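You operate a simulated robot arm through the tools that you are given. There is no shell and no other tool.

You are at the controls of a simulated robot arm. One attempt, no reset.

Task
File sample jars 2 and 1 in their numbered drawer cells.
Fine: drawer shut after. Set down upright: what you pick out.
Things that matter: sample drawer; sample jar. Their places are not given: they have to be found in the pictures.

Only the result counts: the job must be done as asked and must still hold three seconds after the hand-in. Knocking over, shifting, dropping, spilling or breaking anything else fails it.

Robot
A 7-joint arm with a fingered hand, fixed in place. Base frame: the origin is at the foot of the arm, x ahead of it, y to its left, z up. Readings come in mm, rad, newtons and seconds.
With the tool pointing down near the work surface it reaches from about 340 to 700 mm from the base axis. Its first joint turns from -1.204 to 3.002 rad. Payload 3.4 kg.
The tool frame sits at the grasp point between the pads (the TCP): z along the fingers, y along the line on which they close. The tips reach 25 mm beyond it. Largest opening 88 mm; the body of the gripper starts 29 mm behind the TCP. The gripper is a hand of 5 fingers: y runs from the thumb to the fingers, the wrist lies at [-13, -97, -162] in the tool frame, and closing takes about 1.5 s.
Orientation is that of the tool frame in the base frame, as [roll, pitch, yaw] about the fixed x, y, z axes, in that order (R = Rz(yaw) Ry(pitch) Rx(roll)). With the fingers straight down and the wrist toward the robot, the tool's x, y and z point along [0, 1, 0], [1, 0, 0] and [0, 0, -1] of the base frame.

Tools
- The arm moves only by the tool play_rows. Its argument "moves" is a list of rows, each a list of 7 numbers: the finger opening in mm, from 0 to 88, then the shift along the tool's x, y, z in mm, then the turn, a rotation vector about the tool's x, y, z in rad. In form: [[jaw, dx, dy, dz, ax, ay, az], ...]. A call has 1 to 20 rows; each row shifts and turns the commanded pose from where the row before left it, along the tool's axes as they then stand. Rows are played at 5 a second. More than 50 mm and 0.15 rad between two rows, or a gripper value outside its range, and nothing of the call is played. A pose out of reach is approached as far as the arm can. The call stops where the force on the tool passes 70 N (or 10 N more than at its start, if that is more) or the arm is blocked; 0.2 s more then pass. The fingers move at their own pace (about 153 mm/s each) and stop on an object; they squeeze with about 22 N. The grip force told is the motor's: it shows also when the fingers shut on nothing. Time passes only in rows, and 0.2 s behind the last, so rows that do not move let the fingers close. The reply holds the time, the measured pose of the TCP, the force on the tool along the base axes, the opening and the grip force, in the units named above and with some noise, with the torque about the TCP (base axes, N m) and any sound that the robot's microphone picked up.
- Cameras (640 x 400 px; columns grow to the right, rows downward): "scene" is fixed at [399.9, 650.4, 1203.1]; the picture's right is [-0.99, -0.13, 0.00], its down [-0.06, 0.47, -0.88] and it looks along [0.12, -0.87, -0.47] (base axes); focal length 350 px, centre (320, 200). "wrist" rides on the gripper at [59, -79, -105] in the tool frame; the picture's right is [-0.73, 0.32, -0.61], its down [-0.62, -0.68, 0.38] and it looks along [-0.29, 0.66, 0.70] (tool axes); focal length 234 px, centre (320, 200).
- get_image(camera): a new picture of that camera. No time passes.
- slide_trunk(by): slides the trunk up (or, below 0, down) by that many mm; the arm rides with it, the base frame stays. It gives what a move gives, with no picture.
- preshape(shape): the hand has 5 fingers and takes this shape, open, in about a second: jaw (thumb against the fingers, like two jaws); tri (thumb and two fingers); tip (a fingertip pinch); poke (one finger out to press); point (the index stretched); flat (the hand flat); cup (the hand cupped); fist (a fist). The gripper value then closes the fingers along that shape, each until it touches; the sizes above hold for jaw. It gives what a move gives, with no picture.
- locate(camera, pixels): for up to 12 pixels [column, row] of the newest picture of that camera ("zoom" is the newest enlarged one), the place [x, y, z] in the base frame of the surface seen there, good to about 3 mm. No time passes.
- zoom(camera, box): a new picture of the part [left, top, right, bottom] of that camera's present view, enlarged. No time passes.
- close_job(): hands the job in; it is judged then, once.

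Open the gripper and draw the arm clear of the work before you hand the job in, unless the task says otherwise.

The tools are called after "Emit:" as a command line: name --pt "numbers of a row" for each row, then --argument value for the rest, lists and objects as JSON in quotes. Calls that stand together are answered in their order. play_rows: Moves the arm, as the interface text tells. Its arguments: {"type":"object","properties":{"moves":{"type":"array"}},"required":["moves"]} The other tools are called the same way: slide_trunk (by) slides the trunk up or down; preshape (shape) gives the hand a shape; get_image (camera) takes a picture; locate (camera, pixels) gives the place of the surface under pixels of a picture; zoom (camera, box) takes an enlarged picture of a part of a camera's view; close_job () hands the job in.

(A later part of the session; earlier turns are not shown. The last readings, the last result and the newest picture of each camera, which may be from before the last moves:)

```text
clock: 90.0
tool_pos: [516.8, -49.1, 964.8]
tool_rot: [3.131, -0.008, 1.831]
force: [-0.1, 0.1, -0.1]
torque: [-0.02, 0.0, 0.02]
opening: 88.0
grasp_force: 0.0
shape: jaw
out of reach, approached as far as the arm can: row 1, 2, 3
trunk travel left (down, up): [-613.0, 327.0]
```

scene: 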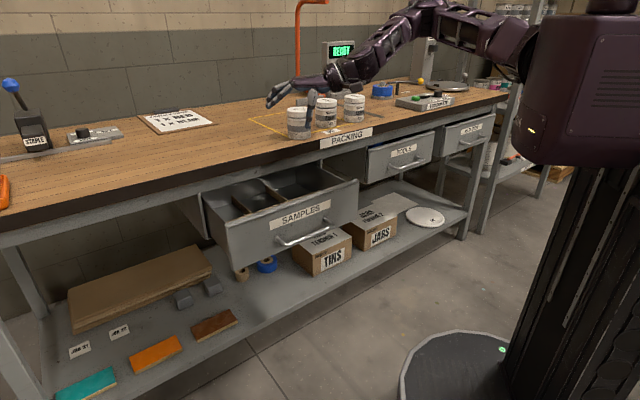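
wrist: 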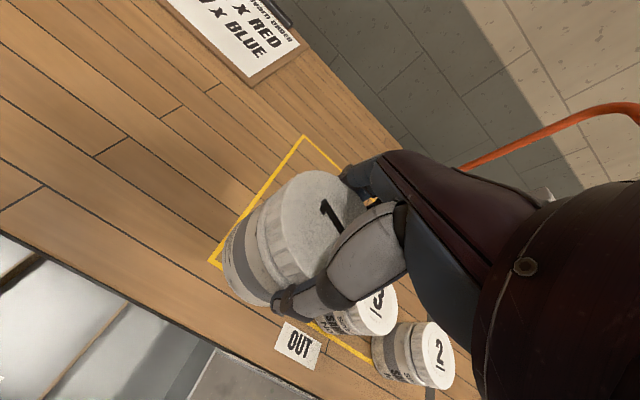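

Lowering still drags. I measure the elbow and shoulder in this pose.

Emit:
get_image --camera "scene"

Emit:
zoom --camera "scene" --box '[260, 0, 580, 200]'

Emit:
locate --camera "zoom" --pixels '[[140, 120], [180, 80], [220, 40], [240, 15], [280, 15], [330, 25], [380, 40], [430, 60], [470, 75], [510, 90], [120, 150], [300, 50]]'

```text
taken
```

scene: 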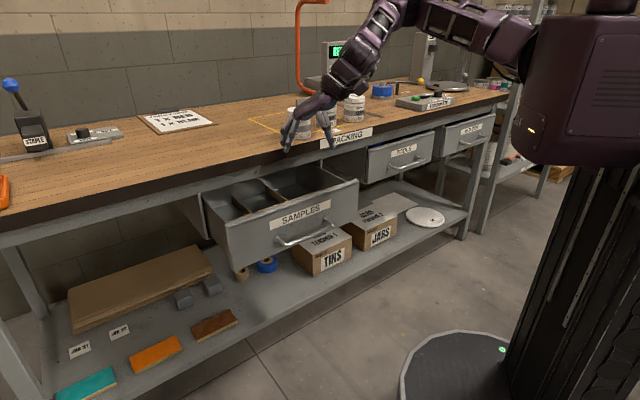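

```text
2.00 times, centred on (420, 100) of scene
```

zoom: 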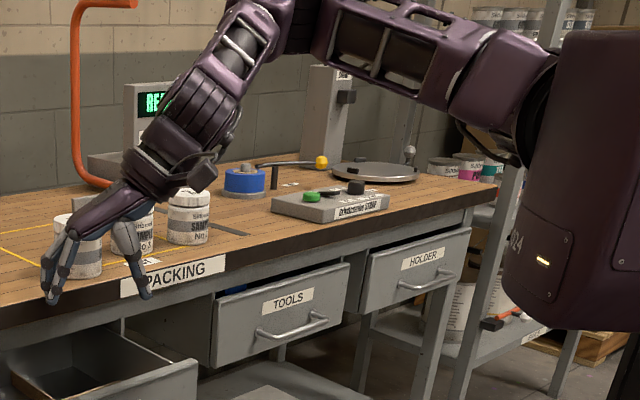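

```text
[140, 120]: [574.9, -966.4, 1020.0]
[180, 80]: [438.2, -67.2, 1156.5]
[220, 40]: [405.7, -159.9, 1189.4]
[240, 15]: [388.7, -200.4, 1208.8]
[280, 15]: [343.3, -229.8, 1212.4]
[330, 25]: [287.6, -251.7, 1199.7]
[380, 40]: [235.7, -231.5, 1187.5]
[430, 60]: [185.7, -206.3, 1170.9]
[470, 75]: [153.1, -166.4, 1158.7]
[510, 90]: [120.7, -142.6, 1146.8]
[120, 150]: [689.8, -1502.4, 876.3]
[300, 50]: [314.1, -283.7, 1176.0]
```

The elbow stays out to the right as before. I turn the hand much further counter-clockwise here, then move left and down, aiming for the starting configuration.

Emit:
play_rows --pt "88 0 0 0 0 0 -0.13" --pt "88 0 0 0 0 0 -0.13" --pt "88 0 0 0 0 0 -0.13" --pt "88 0 0 0 0 0 -0.13" --pt "88 0 0 0 0 0 -0.13" --pt "88 0 0 0 0 0 -0.13"

Emit:
play_rows --pt "88 0 0 20 0 0 0" --pt "88 0 0 20 0 0 0" --pt "88 0 0 20 0 0 0"

Emit:
play_rows --pt "88 10 20 0 0 0 0" --pt "88 10 20 0 0 0 0" --pt "88 10 20 0 0 0 0"

```text
clock: 91.4
tool_pos: [491.5, -35.3, 959.7]
tool_rot: [3.128, 0.009, 2.601]
force: [0.1, 0.8, -1.8]
torque: [0.03, 0.0, 0.02]
opening: 87.9
grasp_force: 0.0
shape: jaw
out of reach, approached as far as the arm can: row 6
trunk travel left (down, up): [-613.0, 327.0]
```

```text
clock: 92.2
tool_pos: [486.7, -43.0, 908.1]
tool_rot: [3.128, -0.001, 2.609]
force: [-0.1, -0.5, 0.0]
torque: [0.01, 0.03, 0.0]
opening: 87.9
grasp_force: 0.0
shape: jaw
out of reach, approached as far as the arm can: row 3
trunk travel left (down, up): [-613.0, 327.0]
```

```text
clock: 93.0
tool_pos: [468.9, -12.9, 934.3]
tool_rot: [3.13, 0.001, 2.61]
force: [-0.1, 0.2, -0.1]
torque: [0.01, -0.03, -0.03]
opening: 88.1
grasp_force: 0.0
shape: jaw
out of reach, approached as far as the arm can: row 1, 2, 3
trunk travel left (down, up): [-613.0, 327.0]
```

Comparing pictures: at the start the elbow was up and to the left, now it is winged out to the right. I move to a roomier spot and bend the fingers back toward the robot, which should force the forearm steeper and the elbow up.

Emit:
play_rows --pt "88 -19.5 -28 0 0 0 0.1" --pt "88 -19.5 -28 0 0 0 0.1" --pt "88 -19.5 -28 0 0 0 0.1" --pt "88 -19.5 -28 0 0 0 0.1"

Emit:
play_rows --pt "88 0 0 0 0.13 0 0" --pt "88 0 0 0 0.13 0 0" --pt "88 0 0 0 0.13 0 0" --pt "88 0 0 0 0.13 0 0" --pt "88 0 0 0 0.13 0 0" --pt "88 0 0 0 0.13 0 0"

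Emit:
get_image --camera "scene"

```text
clock: 94.0
tool_pos: [456.9, -151.9, 933.4]
tool_rot: [3.13, -0.003, 2.208]
force: [-0.8, 0.7, -0.4]
torque: [0.03, 0.0, 0.01]
opening: 87.9
grasp_force: 0.1
shape: jaw
trunk travel left (down, up): [-613.0, 327.0]
```

```text
clock: 95.4
tool_pos: [455.0, -155.3, 935.5]
tool_rot: [-2.372, -0.004, 2.21]
force: [-0.1, -0.3, -0.4]
torque: [-0.04, -0.02, 0.0]
opening: 87.8
grasp_force: 0.0
shape: jaw
out of reach, approached as far as the arm can: row 6
trunk travel left (down, up): [-613.0, 327.0]
```

```text
taken
```

scene: 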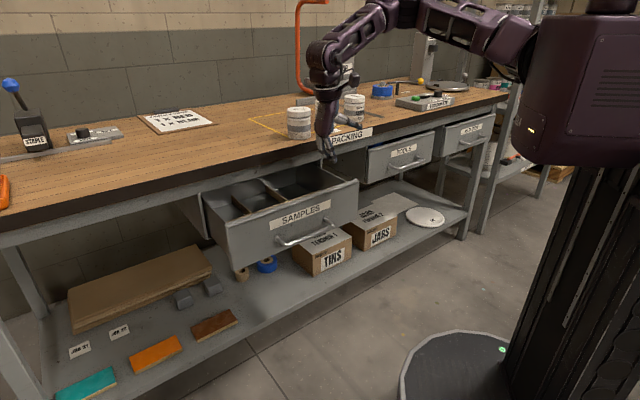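

I check the elbow location in this pose too, to see whether the upper arm is moving at all.

Emit:
zoom --camera "scene" --box '[300, 0, 620, 200]'

Emit:
locate --camera "zoom" --pixels '[[60, 85], [100, 65], [140, 40], [170, 15], [200, 15], [240, 25], [300, 40], [350, 60], [390, 75], [430, 95], [60, 120], [180, 40]]'

```text
2.00 times, centred on (460, 100) of scene
```

zoom: 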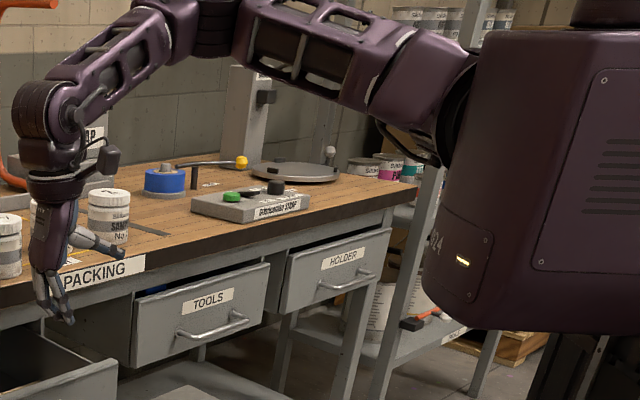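

```text
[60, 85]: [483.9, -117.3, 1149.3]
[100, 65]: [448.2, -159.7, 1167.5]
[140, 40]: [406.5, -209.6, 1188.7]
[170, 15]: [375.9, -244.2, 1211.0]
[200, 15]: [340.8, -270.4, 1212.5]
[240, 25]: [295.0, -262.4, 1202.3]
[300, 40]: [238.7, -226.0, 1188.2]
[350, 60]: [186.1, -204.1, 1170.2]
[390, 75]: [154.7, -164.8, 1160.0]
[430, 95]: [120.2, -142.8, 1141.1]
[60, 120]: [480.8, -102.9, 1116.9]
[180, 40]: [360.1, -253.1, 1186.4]
```

The upper arm is identical in all blocked poses: the shoulder's first joint must be at its −1.204 limit, flipped over when the arm was stretched far right. To undo it I go back to the right side and bring the arm low relative to the shoulder, so it re-enters on the proper side. First I untilt and turn.

Emit:
play_rows --pt "88 0 0 0 -0.128 0 0" --pt "88 0 0 0 -0.128 0 0" --pt "88 0 0 0 -0.128 0 0" --pt "88 0 0 0 -0.128 0 0" --pt "88 0 0 0 -0.128 0 0" --pt "88 0 0 0 -0.128 0 0"

Emit:
play_rows --pt "88 -20 -20 0 0 0 0.13" --pt "88 -20 -20 0 0 0 0.13" --pt "88 -20 -20 0 0 0 0.13" --pt "88 -20 -15 0 0 0 0.13" --pt "88 -20 -10 0 0 0 0.13" --pt "88 -20 -10 0 0 0 0.13" --pt "88 -20 -5 0 0 0 0.13" --pt "88 -20 0 0 0 0 0.13" --pt "88 -20 0 0 0 0 0.13" --pt "88 -10 0 0 0 0 0.13"

Emit:
get_image --camera "scene"

```text
clock: 96.8
tool_pos: [454.5, -155.4, 935.9]
tool_rot: [3.14, -0.005, 2.212]
force: [0.2, 0.0, -0.1]
torque: [0.02, -0.01, 0.0]
opening: 87.8
grasp_force: 0.0
shape: jaw
trunk travel left (down, up): [-613.0, 327.0]
```

```text
clock: 99.0
tool_pos: [378.1, -365.6, 935.9]
tool_rot: [-3.14, 0.001, 0.906]
force: [-0.1, 0.1, 0.6]
torque: [0.01, -0.01, 0.01]
opening: 88.0
grasp_force: 0.0
shape: jaw
trunk travel left (down, up): [-613.0, 327.0]
```

```text
taken
```

scene: 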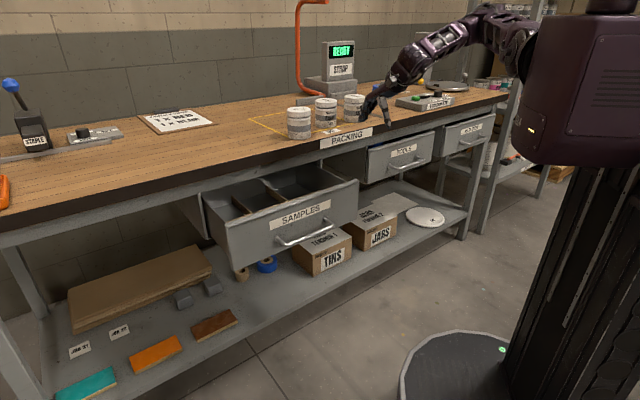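

All free on this side; the elbow now points right. I raise the trunk and lower the hand by the same to pull the upper arm below the shoulder.

Emit:
slide_trunk --by 150

Emit:
play_rows --pt "88 0 0 30 0 0 0" --pt "88 0 0 30 0 0 0" --pt "88 0 0 30 0 0 0" --pt "88 0 0 30 0 0 0" --pt "88 0 0 30 0 0 0"

Emit:
get_image --camera "scene"

```text
clock: 100.8
tool_pos: [377.6, -365.1, 1084.4]
tool_rot: [-3.138, -0.001, 0.911]
force: [0.2, 0.2, -1.1]
torque: [0.01, -0.01, -0.01]
opening: 88.0
grasp_force: 0.0
shape: jaw
trunk travel left (down, up): [-763.0, 177.0]
```

```text
clock: 102.0
tool_pos: [376.2, -362.9, 934.2]
tool_rot: [-3.137, -0.001, 0.909]
force: [0.7, 0.6, -0.1]
torque: [0.03, 0.01, -0.04]
opening: 87.9
grasp_force: 0.0
shape: jaw
trunk travel left (down, up): [-763.0, 177.0]
```

```text
taken
```

scene: 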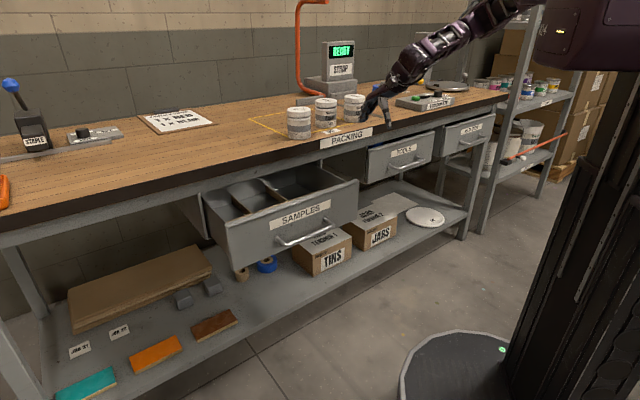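

Free. I repeat once more to go lower relative to the shoulder.

Emit:
slide_trunk --by 150

Emit:
play_rows --pt "88 0 0 30 0 0 0" --pt "88 0 0 30 0 0 0" --pt "88 0 0 30 0 0 0" --pt "88 0 0 30 0 0 0"

Emit:
get_image --camera "scene"

```text
clock: 103.7
tool_pos: [375.1, -363.4, 1086.9]
tool_rot: [-3.138, 0.0, 0.91]
force: [-0.5, -0.2, 0.4]
torque: [0.0, 0.0, 0.02]
opening: 87.9
grasp_force: 0.1
shape: jaw
trunk travel left (down, up): [-913.0, 27.0]
```

```text
clock: 104.7
tool_pos: [398.9, -373.1, 1011.5]
tool_rot: [-3.127, 0.001, 0.909]
force: [0.2, -0.2, 0.2]
torque: [0.01, 0.0, -0.02]
opening: 88.3
grasp_force: 0.1
shape: jaw
out of reach, approached as far as the arm can: row 2, 3, 4
trunk travel left (down, up): [-913.0, 27.0]
```

```text
taken
```

scene: 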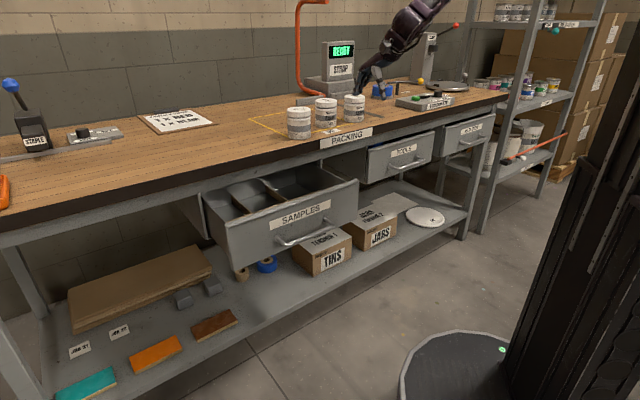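

Now about as low as it goes. I try moving left with a slight rise from here.

Emit:
play_rows --pt "88 25 0 -10 0 0 0" --pt "88 30 0 -10 0 0 0" --pt "88 30 0 -10 0 0 0" --pt "88 30 0 0 0 0 0" --pt "88 30 0 0 0 0 0" --pt "88 30 0 0 0 0 0"

```text
clock: 106.1
tool_pos: [506.9, -234.8, 1040.6]
tool_rot: [-3.138, 0.0, 0.908]
force: [-0.5, -0.1, 0.5]
torque: [0.0, -0.01, 0.01]
opening: 87.9
grasp_force: 0.0
shape: jaw
trunk travel left (down, up): [-913.0, 27.0]
```

That was entirely free, so the shoulder is back on the proper side. I align the hand with the bench and move above jar 1 at (603,-393).

Emit:
play_rows --pt "88 0 0 0 0 0 0.123" --pt "88 -7 30 0 0 0 0" --pt "88 -7 30 0 0 0 0" --pt "88 -7 30 0 0 0 0" --pt "88 -7 30 0 0 0 0" --pt "88 -8 30 0 0 0 0" --pt "88 -8 29 0 0 0 0"

Emit:
get_image --camera "wrist"

```text
clock: 107.7
tool_pos: [605.0, -391.4, 1041.0]
tool_rot: [-3.138, 0.003, 0.785]
force: [-0.3, -0.8, -1.3]
torque: [0.03, -0.01, -0.02]
opening: 88.1
grasp_force: 0.1
shape: jaw
trunk travel left (down, up): [-913.0, 27.0]
```

```text
taken
```

wrist: 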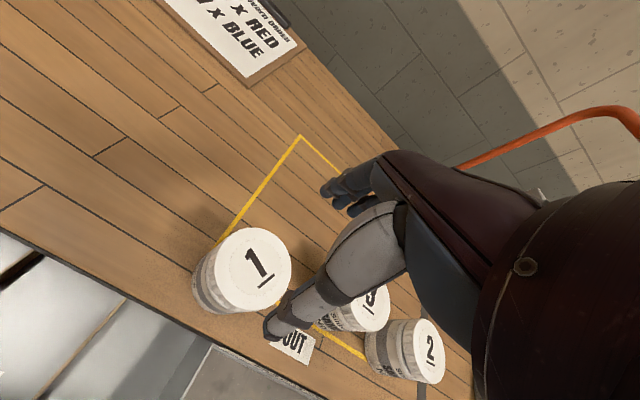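

Jar 1's lid is at wrist (253,270), close to the expected (259,266) under the TCP. I measure its rim.

Emit:
locate --camera "wrist" --pixels '[[253, 270], [217, 270], [289, 262], [250, 231], [258, 306], [225, 248], [280, 240], [225, 300]]'

```text
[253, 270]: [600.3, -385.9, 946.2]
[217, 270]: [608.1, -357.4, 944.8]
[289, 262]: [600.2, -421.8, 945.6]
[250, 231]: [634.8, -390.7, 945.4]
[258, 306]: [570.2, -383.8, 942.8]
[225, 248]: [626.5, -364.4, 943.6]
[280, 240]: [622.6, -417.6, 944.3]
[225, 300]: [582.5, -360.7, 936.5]
```

Lid centre is (602.5,-389.5). I shift 3 mm and lower with the trunk to the grip height.

Emit:
play_rows --pt "88 0 -3 0 0 0 0"

Emit:
slide_trunk --by -80

Emit:
zoom --camera "scene" --box '[240, 50, 400, 150]'

Emit:
get_image --camera "wrist"

```text
clock: 108.1
tool_pos: [601.4, -390.1, 1040.6]
tool_rot: [-3.137, 0.001, 0.786]
force: [-0.2, -0.5, 0.8]
torque: [0.01, -0.04, 0.02]
opening: 88.0
grasp_force: 0.0
shape: jaw
trunk travel left (down, up): [-913.0, 27.0]
```

```text
clock: 109.3
tool_pos: [601.3, -389.9, 961.2]
tool_rot: [-3.138, 0.001, 0.786]
force: [-0.2, -0.2, 0.1]
torque: [0.01, 0.02, 0.02]
opening: 88.1
grasp_force: 0.1
shape: jaw
trunk travel left (down, up): [-833.0, 107.0]
```

```text
4.00 times, centred on (320, 100) of scene
```

zoom: 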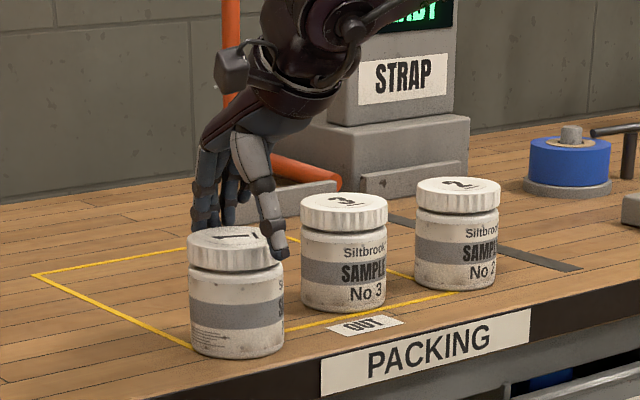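

```text
taken
```

wrist: 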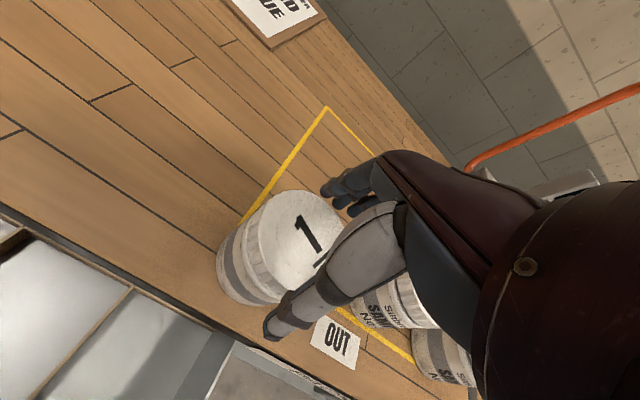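

The hand straddles the lid; thumb is in front and clear of jar 3. I lower the last 28 mm and grip.

Emit:
slide_trunk --by -28

Emit:
play_rows --pt "60 0 0 0 0 0 0" --pt "50 0 0 0 0 0 0" --pt "50 0 0 0 0 0 0" --pt "50 0 0 0 0 0 0" --pt "50 0 0 0 0 0 0" --pt "50 0 0 0 0 0 0" --pt "50 0 0 0 0 0 0"

Emit:
slide_trunk --by 60

Emit:
zoom --camera "scene" --box '[240, 50, 400, 150]'

```text
clock: 110.0
tool_pos: [602.4, -390.6, 932.8]
tool_rot: [-3.14, 0.0, 0.785]
force: [0.4, -1.1, 5.1]
torque: [-0.05, -0.13, 0.01]
opening: 87.9
grasp_force: 0.0
shape: jaw
trunk travel left (down, up): [-805.0, 135.0]
```

```text
clock: 111.6
tool_pos: [600.3, -389.5, 934.1]
tool_rot: [-3.137, 0.002, 0.785]
force: [-0.4, -0.6, 3.9]
torque: [-0.14, -0.09, -0.02]
opening: 65.5
grasp_force: 22.0
shape: jaw
trunk travel left (down, up): [-805.0, 135.0]
```

```text
clock: 112.6
tool_pos: [601.0, -390.2, 993.3]
tool_rot: [-3.139, 0.001, 0.785]
force: [-0.1, 0.2, -1.5]
torque: [0.0, -0.01, 0.02]
opening: 65.5
grasp_force: 21.5
shape: jaw
trunk travel left (down, up): [-865.0, 75.0]
```

```text
4.00 times, centred on (320, 100) of scene
```

zoom: 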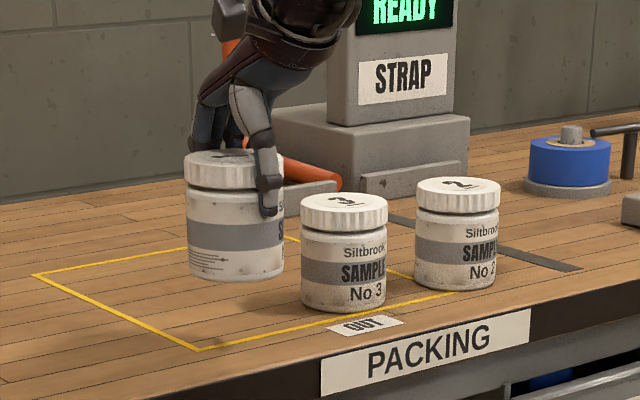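

Jar 1 is held again. I carry it left and inward over the drawer edge in the good arm branch.

Emit:
play_rows --pt "50 30 -20 0 0 0 0" --pt "50 30 -20 0 0 0 0" --pt "50 30 -20 0 0 0 0" --pt "50 30 -20 0 0 0 0" --pt "50 30 -20 0 0 0 0"

Emit:
get_image --camera "scene"

```text
clock: 113.8
tool_pos: [636.6, -211.3, 992.2]
tool_rot: [-3.139, 0.003, 0.787]
force: [0.7, 0.6, -2.0]
torque: [0.0, 0.05, 0.01]
opening: 65.5
grasp_force: 21.5
shape: jaw
trunk travel left (down, up): [-865.0, 75.0]
```

```text
taken
```

scene: 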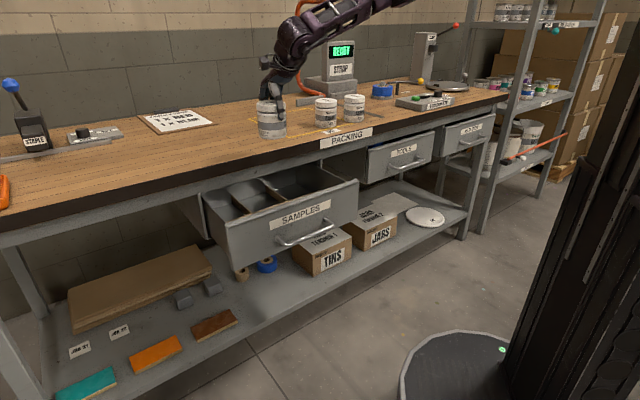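

Free all the way. I raise the hand relative to the shoulder (for reach) and lower the trunk by about the same.

Emit:
play_rows --pt "50 0 0 -30 0 0 -0.1" --pt "50 0 0 -30 0 0 -0.1" --pt "50 0 0 -30 0 0 -0.1" --pt "50 0 0 -30 0 0 -0.1"

Emit:
slide_trunk --by -130

Emit:
play_rows --pt "50 30 0 0 0 0 0" --pt "50 30 0 0 0 0 0" --pt "50 30 15 0 0 0 -0.1"

```text
clock: 114.8
tool_pos: [638.3, -214.6, 1114.8]
tool_rot: [-3.139, 0.001, 1.186]
force: [0.7, 0.1, -1.8]
torque: [-0.01, 0.0, 0.0]
opening: 65.3
grasp_force: 21.6
shape: jaw
trunk travel left (down, up): [-865.0, 75.0]
```

```text
clock: 116.4
tool_pos: [638.3, -214.2, 983.5]
tool_rot: [-3.138, 0.0, 1.185]
force: [0.1, -0.1, -1.7]
torque: [-0.02, -0.01, -0.01]
opening: 65.3
grasp_force: 22.4
shape: jaw
trunk travel left (down, up): [-735.0, 205.0]
```

```text
clock: 117.2
tool_pos: [688.6, -134.3, 981.9]
tool_rot: [-3.134, 0.003, 1.287]
force: [0.4, 0.6, -1.7]
torque: [-0.02, 0.02, 0.0]
opening: 65.4
grasp_force: 21.5
shape: jaw
trunk travel left (down, up): [-735.0, 205.0]
```

The jar is almost over cell 1. I make the final lateral adjustment and look from both cameras before lowering.

Emit:
play_rows --pt "50 18.5 7.8 0 0 0 0" --pt "50 0 0 0 0 0 0"

Emit:
get_image --camera "wrist"

Emit:
get_image --camera "scene"

```text
clock: 117.8
tool_pos: [700.3, -121.3, 984.5]
tool_rot: [-3.138, -0.003, 1.287]
force: [0.5, -0.2, -3.2]
torque: [-0.01, -0.04, -0.02]
opening: 65.4
grasp_force: 21.9
shape: jaw
trunk travel left (down, up): [-735.0, 205.0]
```

```text
taken
```

wrist: 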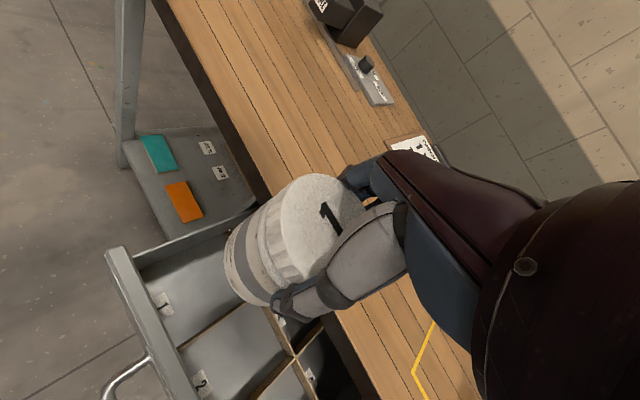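

```text
taken
```

scene: 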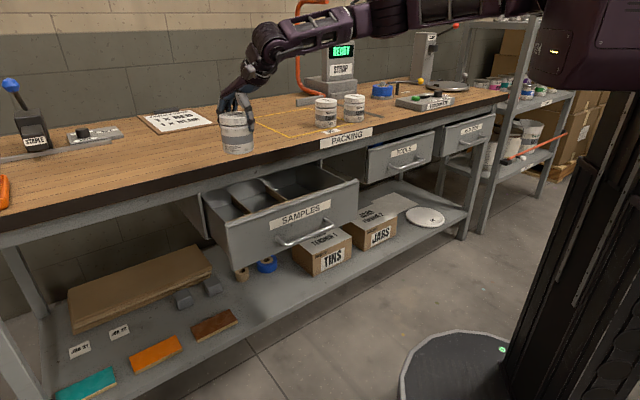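

The jar is at normal distance 581, lateral 409, over cell 1. I lower with the trunk 150 mm and check clearance to the bench edge.

Emit:
slide_trunk --by -150

Emit:
zoom --camera "scene" --box '[160, 80, 352, 200]'

Emit:
get_image --camera "wrist"

```text
clock: 119.5
tool_pos: [699.1, -121.5, 833.6]
tool_rot: [-3.137, 0.0, 1.286]
force: [0.6, 0.0, -2.5]
torque: [0.02, -0.01, -0.03]
opening: 65.0
grasp_force: 21.5
shape: jaw
trunk travel left (down, up): [-585.0, 355.0]
```

```text
3.33 times, centred on (256, 140) of scene
```

zoom: 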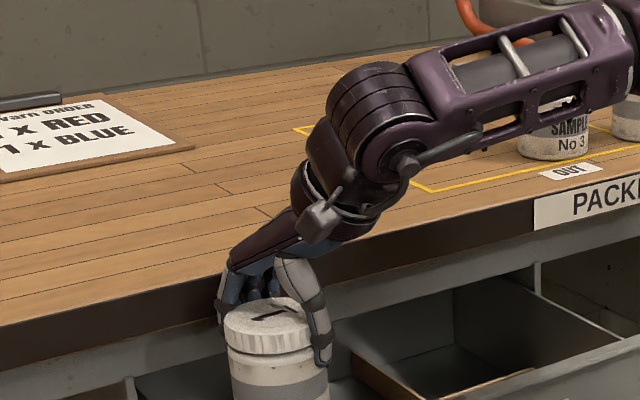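

```text
taken
```

wrist: 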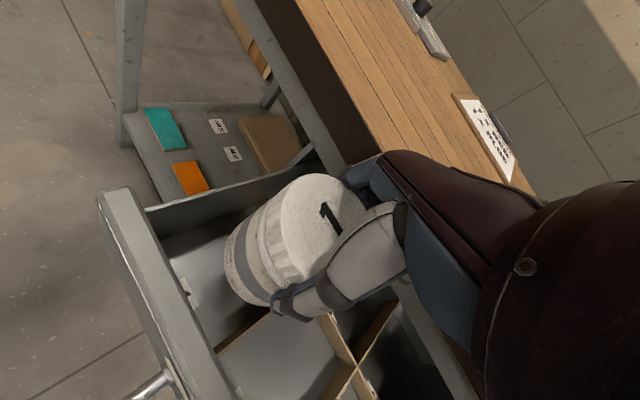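

Clearances look fine but the fingers run close to the bench edge, so I shift 5 mm toward the robot and lower another 95 mm.

Emit:
play_rows --pt "50 2.4 -4.4 0 0 0 0"

Emit:
slide_trunk --by -60

Emit:
slide_trunk --by -40

Emit:
zoom --camera "scene" --box '[180, 120, 340, 220]'

Emit:
get_image --camera "wrist"

```text
clock: 119.9
tool_pos: [696.7, -118.3, 833.1]
tool_rot: [-3.137, 0.0, 1.286]
force: [-0.7, 0.3, -1.5]
torque: [0.03, 0.02, 0.0]
opening: 65.3
grasp_force: 21.9
shape: jaw
trunk travel left (down, up): [-585.0, 355.0]
```

```text
clock: 120.9
tool_pos: [696.1, -117.3, 774.7]
tool_rot: [-3.138, 0.0, 1.287]
force: [-0.2, 0.3, -1.8]
torque: [-0.01, 0.02, -0.04]
opening: 65.2
grasp_force: 21.9
shape: jaw
trunk travel left (down, up): [-525.0, 415.0]
```

```text
clock: 121.8
tool_pos: [696.0, -117.4, 733.4]
tool_rot: [-3.138, 0.0, 1.286]
force: [-0.3, 0.5, -1.3]
torque: [-0.01, 0.0, 0.01]
opening: 65.2
grasp_force: 22.7
shape: jaw
trunk travel left (down, up): [-485.0, 455.0]
```

```text
4.00 times, centred on (260, 170) of scene
```

zoom: 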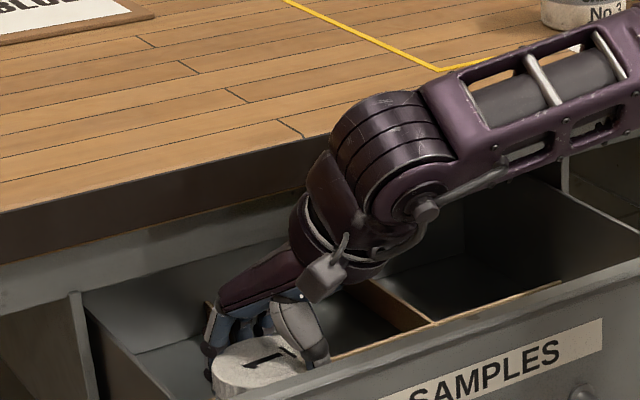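

```text
taken
```

wrist: 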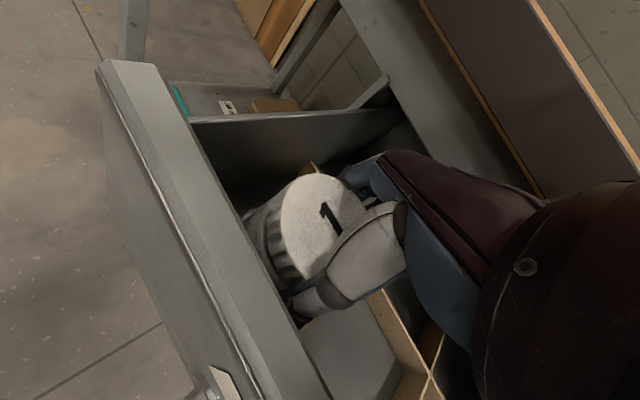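

No contact so far; the jar bottom is about 20 mm above the cell floor. I lower to contact in small steps.

Emit:
slide_trunk --by -17

Emit:
play_rows --pt "50 0 0 1.5 0 0 0"

Emit:
play_rows --pt "50 0 0 1.5 0 0 0"

```text
clock: 122.4
tool_pos: [695.1, -118.1, 716.8]
tool_rot: [-3.139, -0.001, 1.286]
force: [-0.8, 0.9, -0.6]
torque: [-0.01, -0.01, -0.02]
opening: 65.3
grasp_force: 22.0
shape: jaw
trunk travel left (down, up): [-468.0, 472.0]
```

```text
clock: 122.8
tool_pos: [695.3, -117.4, 715.9]
tool_rot: [-3.14, -0.002, 1.286]
force: [-0.3, 1.6, 4.0]
torque: [-0.07, -0.04, 0.02]
opening: 65.2
grasp_force: 21.5
shape: jaw
trunk travel left (down, up): [-468.0, 472.0]
```

```text
clock: 123.2
tool_pos: [694.0, -117.2, 715.5]
tool_rot: [3.141, -0.001, 1.287]
force: [-0.2, 1.8, 6.6]
torque: [-0.12, -0.17, 0.03]
opening: 65.2
grasp_force: 21.8
shape: jaw
trunk travel left (down, up): [-468.0, 472.0]
```

Contact at z≈715.5. I open moderately to 80 and rise with the trunk.

Emit:
play_rows --pt "70 0 0 0 0 0 0" --pt "76 0 0 0 0 0 0" --pt "80 0 0 0 0 0 0" --pt "80 0 0 0 0 0 0"

Emit:
slide_trunk --by 20

Emit:
get_image --camera "wrist"

Emit:
zoom --camera "scene" --box '[180, 120, 340, 220]'

```text
clock: 124.2
tool_pos: [695.2, -118.4, 716.0]
tool_rot: [-3.14, 0.0, 1.287]
force: [-0.2, -0.3, 5.6]
torque: [-0.11, -0.2, 0.04]
opening: 65.4
grasp_force: 22.3
shape: jaw
trunk travel left (down, up): [-468.0, 472.0]
```

```text
clock: 124.9
tool_pos: [695.9, -118.2, 733.6]
tool_rot: [-3.136, 0.0, 1.286]
force: [0.5, -0.4, -2.2]
torque: [-0.02, 0.02, 0.01]
opening: 65.0
grasp_force: 21.5
shape: jaw
trunk travel left (down, up): [-488.0, 452.0]
```

```text
taken
```

wrist: 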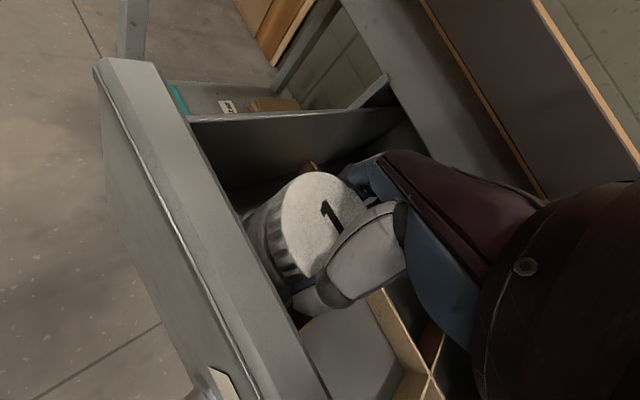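

```text
4.00 times, centred on (260, 170) of scene
```

zoom: 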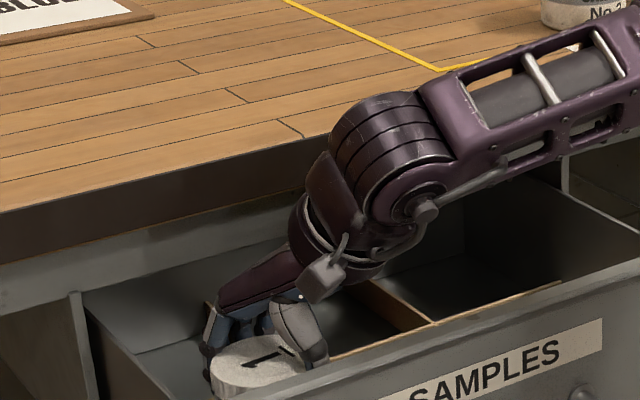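

The hand did not open (still 65 mm, 22 N), so the jar came up with it. I lower it back to contact and open fully to 88.

Emit:
slide_trunk --by -19

Emit:
play_rows --pt "88 0 0 0 0 0 0" --pt "88 0 0 0 0 0 0" --pt "88 0 0 0 0 0 0" --pt "88 0 0 0 0 0 0" --pt "88 0 0 0 0 0 0"

Emit:
get_image --camera "wrist"

```text
clock: 125.5
tool_pos: [696.2, -117.7, 715.8]
tool_rot: [-3.137, -0.001, 1.286]
force: [-1.3, 0.3, 2.4]
torque: [-0.06, -0.07, 0.01]
opening: 64.9
grasp_force: 21.9
shape: jaw
trunk travel left (down, up): [-469.0, 471.0]
```

```text
clock: 126.7
tool_pos: [695.8, -116.9, 717.0]
tool_rot: [-3.141, 0.0, 1.286]
force: [1.3, 0.7, 5.0]
torque: [-0.03, -0.14, 0.03]
opening: 88.1
grasp_force: 0.0
shape: jaw
trunk travel left (down, up): [-469.0, 471.0]
```

```text
taken
```

wrist: 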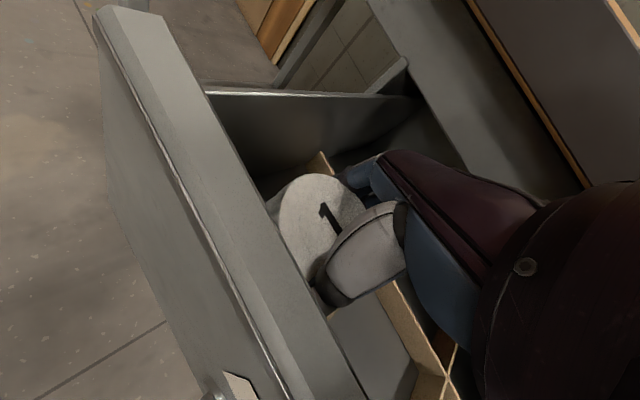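

Opened now (88 mm, 0 N). I lift straight up with the trunk and look.

Emit:
slide_trunk --by 60

Emit:
get_image --camera "wrist"

Emit:
slide_trunk --by 190

Emit:
get_image --camera "wrist"

Emit:
get_image --camera "scene"

```text
clock: 127.7
tool_pos: [696.9, -118.0, 774.1]
tool_rot: [-3.138, 0.0, 1.287]
force: [-0.7, -0.4, -0.4]
torque: [0.01, -0.03, 0.0]
opening: 87.8
grasp_force: 0.1
shape: jaw
trunk travel left (down, up): [-529.0, 411.0]
```

```text
taken
```

wrist: 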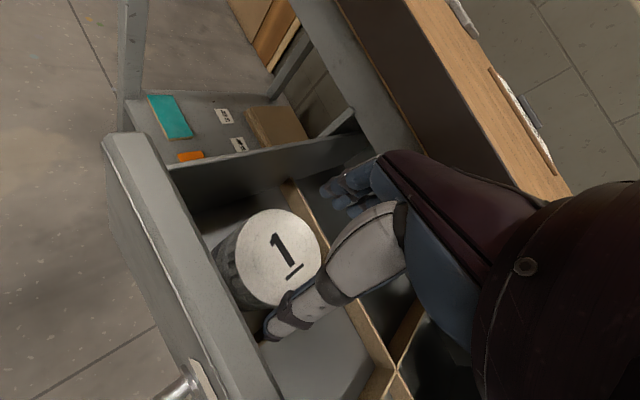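

```text
clock: 129.8
tool_pos: [696.2, -118.2, 965.8]
tool_rot: [-3.139, -0.003, 1.286]
force: [-0.4, 0.1, 0.3]
torque: [-0.01, 0.0, 0.0]
opening: 87.4
grasp_force: 0.0
shape: jaw
trunk travel left (down, up): [-719.0, 221.0]
```

```text
taken
```

wrist: 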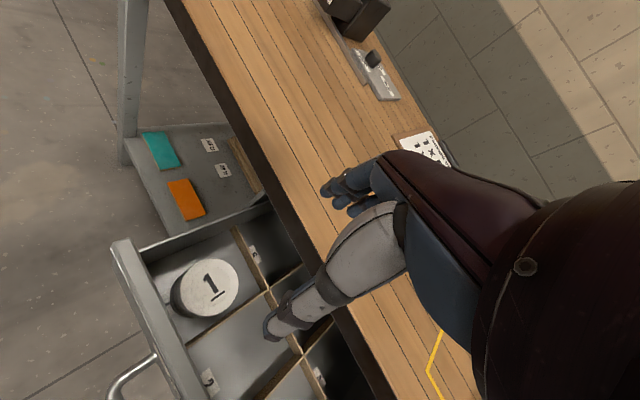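

```text
taken
```

scene: 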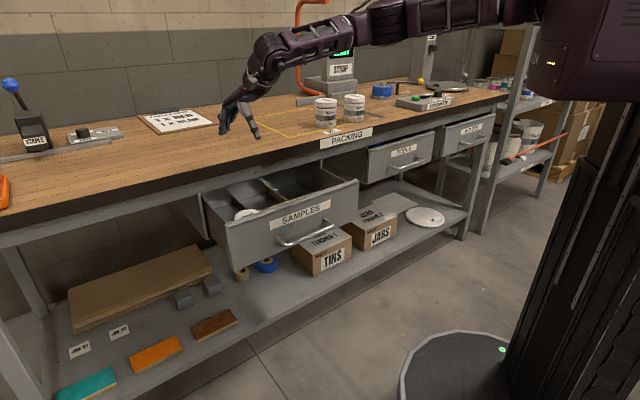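

Jar 1 stands upright in cell 1. Now for jar 2: I go back to the middle pose and lower the arm relative to the shoulder (trunk up, hand down) so it stays in the good branch on the right side.

Emit:
play_rows --pt "88 -27 -8 0 0 0 0.125" --pt "88 -27 -8 0 0 0 0.125" --pt "88 -27 -8 0 0 0 0.125" --pt "88 -27 -8 0 0 0 0.125"

Emit:
slide_trunk --by 130

Emit:
play_rows --pt "88 0 0 25 0 0 0" --pt "88 0 0 25 0 0 0" --pt "88 0 0 25 0 0 0"

```text
clock: 130.8
tool_pos: [616.3, -199.4, 963.8]
tool_rot: [-3.138, -0.001, 0.782]
force: [-0.6, 0.1, 0.1]
torque: [-0.03, -0.01, 0.02]
opening: 88.0
grasp_force: 0.0
shape: jaw
trunk travel left (down, up): [-719.0, 221.0]
```

```text
clock: 132.4
tool_pos: [617.7, -198.1, 1094.1]
tool_rot: [-3.138, 0.002, 0.786]
force: [0.5, 1.3, 0.4]
torque: [0.0, -0.01, -0.03]
opening: 87.8
grasp_force: 0.0
shape: jaw
trunk travel left (down, up): [-849.0, 91.0]
```

```text
clock: 133.2
tool_pos: [617.2, -198.8, 1016.6]
tool_rot: [-3.138, 0.002, 0.787]
force: [-0.1, 1.1, 0.3]
torque: [0.0, -0.04, -0.02]
opening: 87.8
grasp_force: 0.1
shape: jaw
trunk travel left (down, up): [-849.0, 91.0]
```

Free. Now I swing right toward jar 2 at this low posture, turning the hand gradually.

Emit:
play_rows --pt "88 -30 5 0 0 0 0.051" --pt "88 -29.7 6.5 0 0 0 0.051" --pt "88 -29.3 8 0 0 0 0.051" --pt "88 -28.9 9.5 0 0 0 0.051" --pt "88 -28.4 11 0 0 0 0.051" --pt "88 -27.8 12.4 0 0 0 0.051" --pt "88 -27.1 13.8 0 0 0 0.051" --pt "88 -26.4 15.1 0 0 0 0.051" --pt "88 -25.6 16.5 0 0 0 0.051" --pt "88 -24.7 17.8 0 0 0 0.051" --pt "88 -23.8 19 0 0 0 0.051" --pt "88 -22.8 20.2 0 0 0 0.051"

Emit:
get_image --camera "scene"

Emit:
get_image --camera "wrist"

```text
clock: 135.8
tool_pos: [403.7, -495.4, 1018.9]
tool_rot: [-3.138, 0.003, 0.175]
force: [0.0, -0.3, 0.2]
torque: [0.02, 0.02, 0.0]
opening: 87.7
grasp_force: 0.1
shape: jaw
trunk travel left (down, up): [-849.0, 91.0]
```

```text
taken
```

scene: 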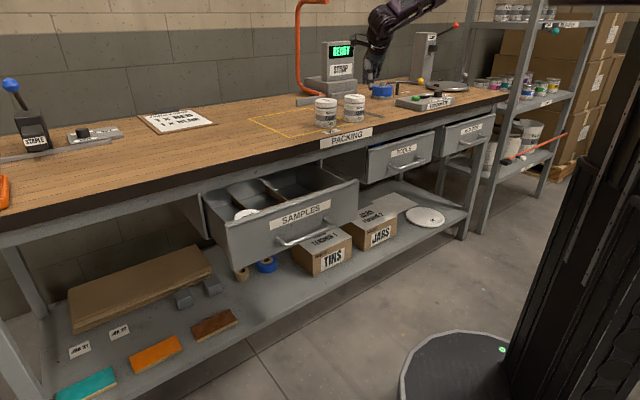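

```text
taken
```

wrist: 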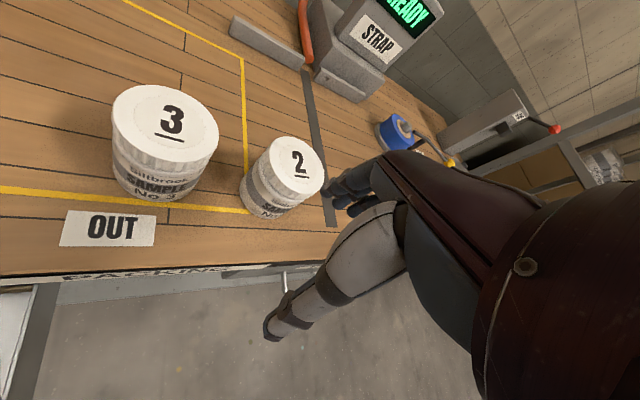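

Jar 2 is at wrist (293,170). I move straight out over it at (446,-597).

Emit:
play_rows --pt "88 6 26.8 0 0 0 0" --pt "88 6 26.8 0 0 0 0" --pt "88 6 26.8 0 0 0 0" --pt "88 6 26.8 0 0 0 0"

Emit:
get_image --camera "wrist"

```text
clock: 136.8
tool_pos: [446.4, -597.7, 1019.5]
tool_rot: [-3.138, 0.004, 0.174]
force: [0.0, -0.7, 0.0]
torque: [0.01, 0.02, 0.01]
opening: 87.9
grasp_force: 0.2
shape: jaw
trunk travel left (down, up): [-849.0, 91.0]
```

```text
taken
```

wrist: 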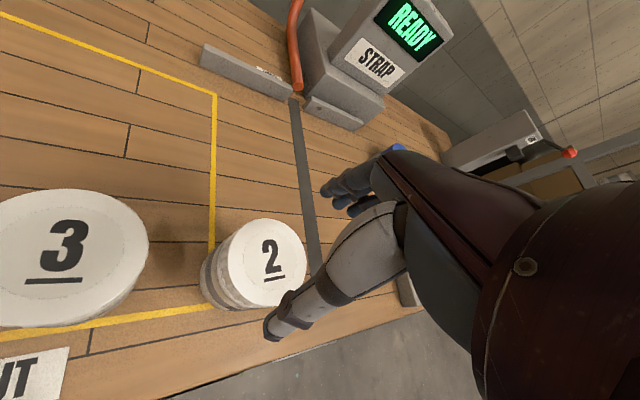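

Reached without any limit. I measure jar 2's lid rim from here to centre exactly.

Emit:
locate --camera "wrist" --pixels '[[267, 262], [232, 262], [303, 255], [262, 222], [270, 298], [240, 236], [292, 230], [243, 292]]'

```text
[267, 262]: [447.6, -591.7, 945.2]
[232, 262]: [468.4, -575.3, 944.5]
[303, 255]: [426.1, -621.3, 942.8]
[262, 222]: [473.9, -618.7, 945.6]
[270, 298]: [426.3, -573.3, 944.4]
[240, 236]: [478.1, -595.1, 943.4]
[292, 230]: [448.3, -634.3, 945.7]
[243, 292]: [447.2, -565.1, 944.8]
```

The lid centre (447,-598) matches the TCP. I lower first 58 mm, check, then the rest.

Emit:
slide_trunk --by -58

Emit:
get_image --camera "wrist"

Emit:
zoom --camera "scene" --box '[280, 40, 440, 140]'

```text
clock: 137.8
tool_pos: [446.2, -596.0, 961.4]
tool_rot: [-3.14, 0.004, 0.175]
force: [0.0, 1.0, 0.2]
torque: [0.03, 0.01, 0.0]
opening: 87.8
grasp_force: 0.0
shape: jaw
trunk travel left (down, up): [-791.0, 149.0]
```

```text
taken
```

wrist: 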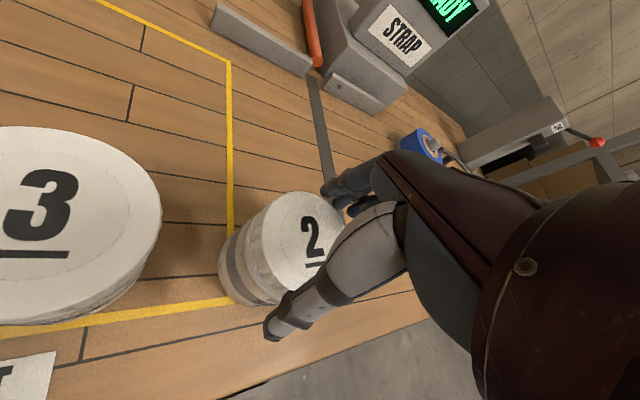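

```text
4.00 times, centred on (360, 90) of scene
```

zoom: 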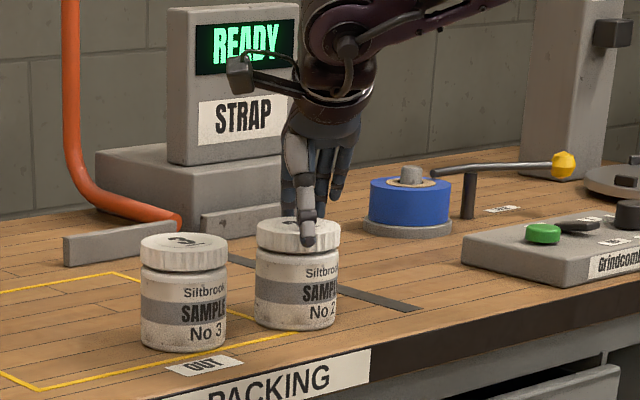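

Aligned, and clear of jar 3. I lower the last 28 mm and grip.

Emit:
slide_trunk --by -28

Emit:
play_rows --pt "60 0 0 0 0 0 0" --pt "50 0 0 0 0 0 0" --pt "50 0 0 0 0 0 0" --pt "50 0 0 0 0 0 0" --pt "50 0 0 0 0 0 0" --pt "50 0 0 0 0 0 0" --pt "50 0 0 0 0 0 0"

Emit:
slide_trunk --by 40

Emit:
zoom --camera "scene" --box '[280, 40, 440, 140]'

```text
clock: 138.5
tool_pos: [445.9, -596.8, 934.0]
tool_rot: [3.14, 0.003, 0.175]
force: [1.2, -0.7, 6.3]
torque: [-0.14, -0.05, 0.05]
opening: 87.9
grasp_force: 0.0
shape: jaw
trunk travel left (down, up): [-763.0, 177.0]
```

```text
clock: 140.1
tool_pos: [445.9, -595.9, 934.7]
tool_rot: [-3.14, 0.004, 0.174]
force: [0.5, -0.2, 4.1]
torque: [-0.21, 0.05, 0.01]
opening: 66.5
grasp_force: 21.8
shape: jaw
trunk travel left (down, up): [-763.0, 177.0]
```

```text
clock: 140.9
tool_pos: [446.0, -597.9, 972.9]
tool_rot: [-3.139, 0.004, 0.175]
force: [-0.2, -1.0, -1.5]
torque: [-0.01, 0.01, 0.0]
opening: 66.3
grasp_force: 22.1
shape: jaw
trunk travel left (down, up): [-803.0, 137.0]
```

```text
4.00 times, centred on (360, 90) of scene
```

zoom: 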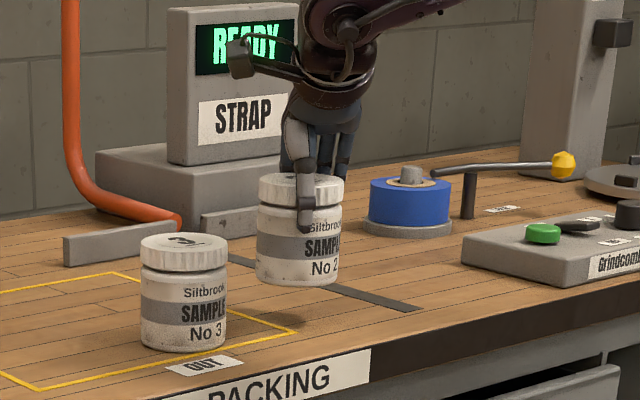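

Jar 2 is held upright. I lift it higher and retrace the free path back.

Emit:
slide_trunk --by 65

Emit:
play_rows --pt "50 -6 -26.8 0 0 0 0" --pt "50 -6 -26.8 0 0 0 0" --pt "50 -6 -26.8 0 0 0 0" --pt "50 -6 -26.8 0 0 0 0" --pt "50 22.8 -20.2 0 0 0 -0.051" --pt "50 23.8 -19 0 0 0 -0.051" --pt "50 24.7 -17.8 0 0 0 -0.051" --pt "50 25.6 -16.5 0 0 0 -0.051" --pt "50 26.4 -15.1 0 0 0 -0.051" --pt "50 27.1 -13.8 0 0 0 -0.051"

Emit:
play_rows --pt "50 27.8 -12.4 0 0 0 -0.051" --pt "50 28.4 -11 0 0 0 -0.051" --pt "50 28.9 -9.5 0 0 0 -0.051" --pt "50 29.3 -8 0 0 0 -0.051" --pt "50 29.7 -6.5 0 0 0 -0.051" --pt "50 30 -5 0 0 0 -0.051"

Emit:
get_image --camera "scene"

```text
clock: 142.0
tool_pos: [445.8, -597.6, 1037.3]
tool_rot: [-3.137, 0.005, 0.174]
force: [-0.4, 0.2, -2.0]
torque: [0.01, 0.0, 0.0]
opening: 66.4
grasp_force: 22.2
shape: jaw
trunk travel left (down, up): [-868.0, 72.0]
```

```text
clock: 144.2
tool_pos: [518.7, -351.2, 1037.1]
tool_rot: [-3.138, 0.003, 0.483]
force: [-0.1, -0.5, -1.9]
torque: [0.01, 0.02, 0.02]
opening: 66.3
grasp_force: 21.7
shape: jaw
trunk travel left (down, up): [-868.0, 72.0]
```

```text
clock: 145.6
tool_pos: [634.4, -210.0, 1037.3]
tool_rot: [-3.139, 0.004, 0.787]
force: [0.1, -0.6, -0.7]
torque: [-0.02, 0.04, 0.03]
opening: 66.4
grasp_force: 22.3
shape: jaw
trunk travel left (down, up): [-868.0, 72.0]
```

```text
taken
```

scene: 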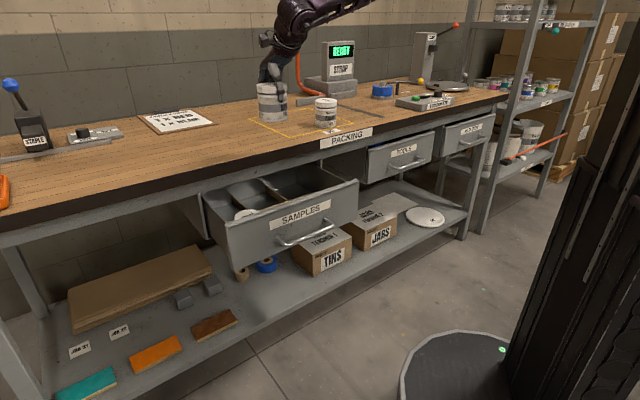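

All free. I align over cell 2 (normal distance 578, lateral 285) with the hand turned as for cell 1.

Emit:
play_rows --pt "50 -15 -19 0 0 0 0" --pt "50 0 0 0 0 0 -0.109" --pt "50 0 0 0 0 0 -0.109" --pt "50 0 0 0 0 0 -0.109" --pt "50 0 0 0 0 0 -0.109" --pt "50 0 0 0 0 0 0"

Emit:
get_image --camera "wrist"

```text
clock: 147.0
tool_pos: [608.2, -207.4, 1037.2]
tool_rot: [-3.138, 0.001, 1.226]
force: [-0.1, -0.4, -2.3]
torque: [0.03, -0.01, 0.03]
opening: 66.0
grasp_force: 22.2
shape: jaw
trunk travel left (down, up): [-868.0, 72.0]
```

```text
taken
```

wrist: 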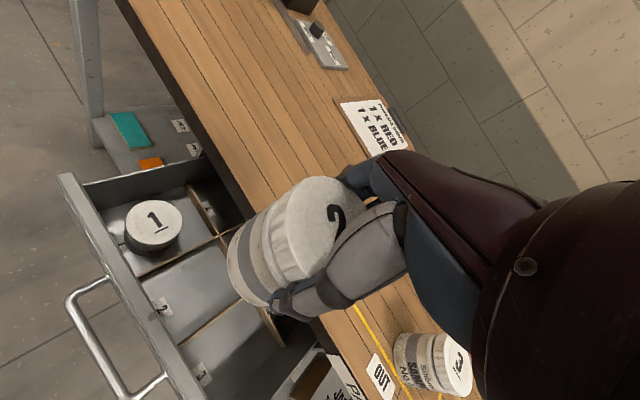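

The jar is over cell 2 (label 2 at wrist (160,303)). I verify the drawer has not shifted before lowering.

Emit:
locate --camera "wrist" --pixels '[[160, 303], [200, 370], [152, 225], [215, 240], [110, 250], [180, 350]]'

Emit:
slide_trunk --by -180

Emit:
get_image --camera "wrist"

Emit:
zoom --camera "scene" --box '[180, 80, 372, 200]'

```text
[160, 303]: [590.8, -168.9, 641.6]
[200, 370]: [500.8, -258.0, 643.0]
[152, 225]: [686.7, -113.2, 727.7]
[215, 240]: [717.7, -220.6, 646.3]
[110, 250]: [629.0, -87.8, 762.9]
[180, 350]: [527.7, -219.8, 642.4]
```

```text
clock: 149.0
tool_pos: [606.4, -207.6, 856.8]
tool_rot: [-3.138, 0.001, 1.222]
force: [0.2, 0.1, -2.4]
torque: [0.0, -0.01, -0.03]
opening: 66.0
grasp_force: 21.7
shape: jaw
trunk travel left (down, up): [-688.0, 252.0]
```

```text
taken
```

wrist: 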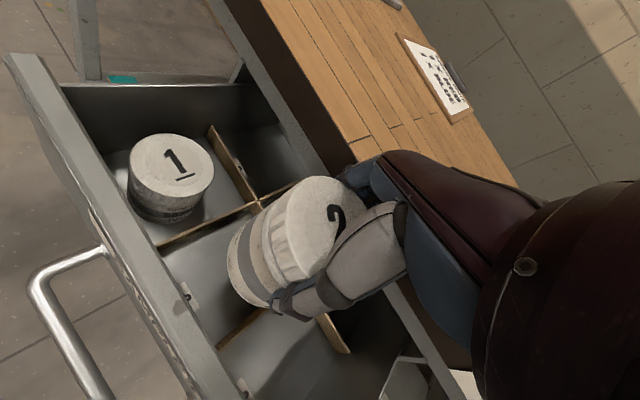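

```text
3.33 times, centred on (276, 140) of scene
```

zoom: 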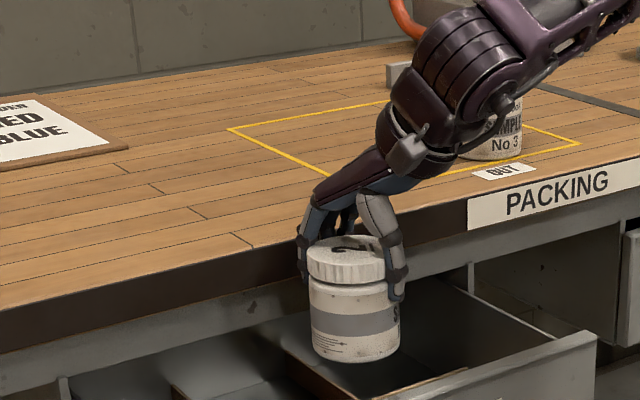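

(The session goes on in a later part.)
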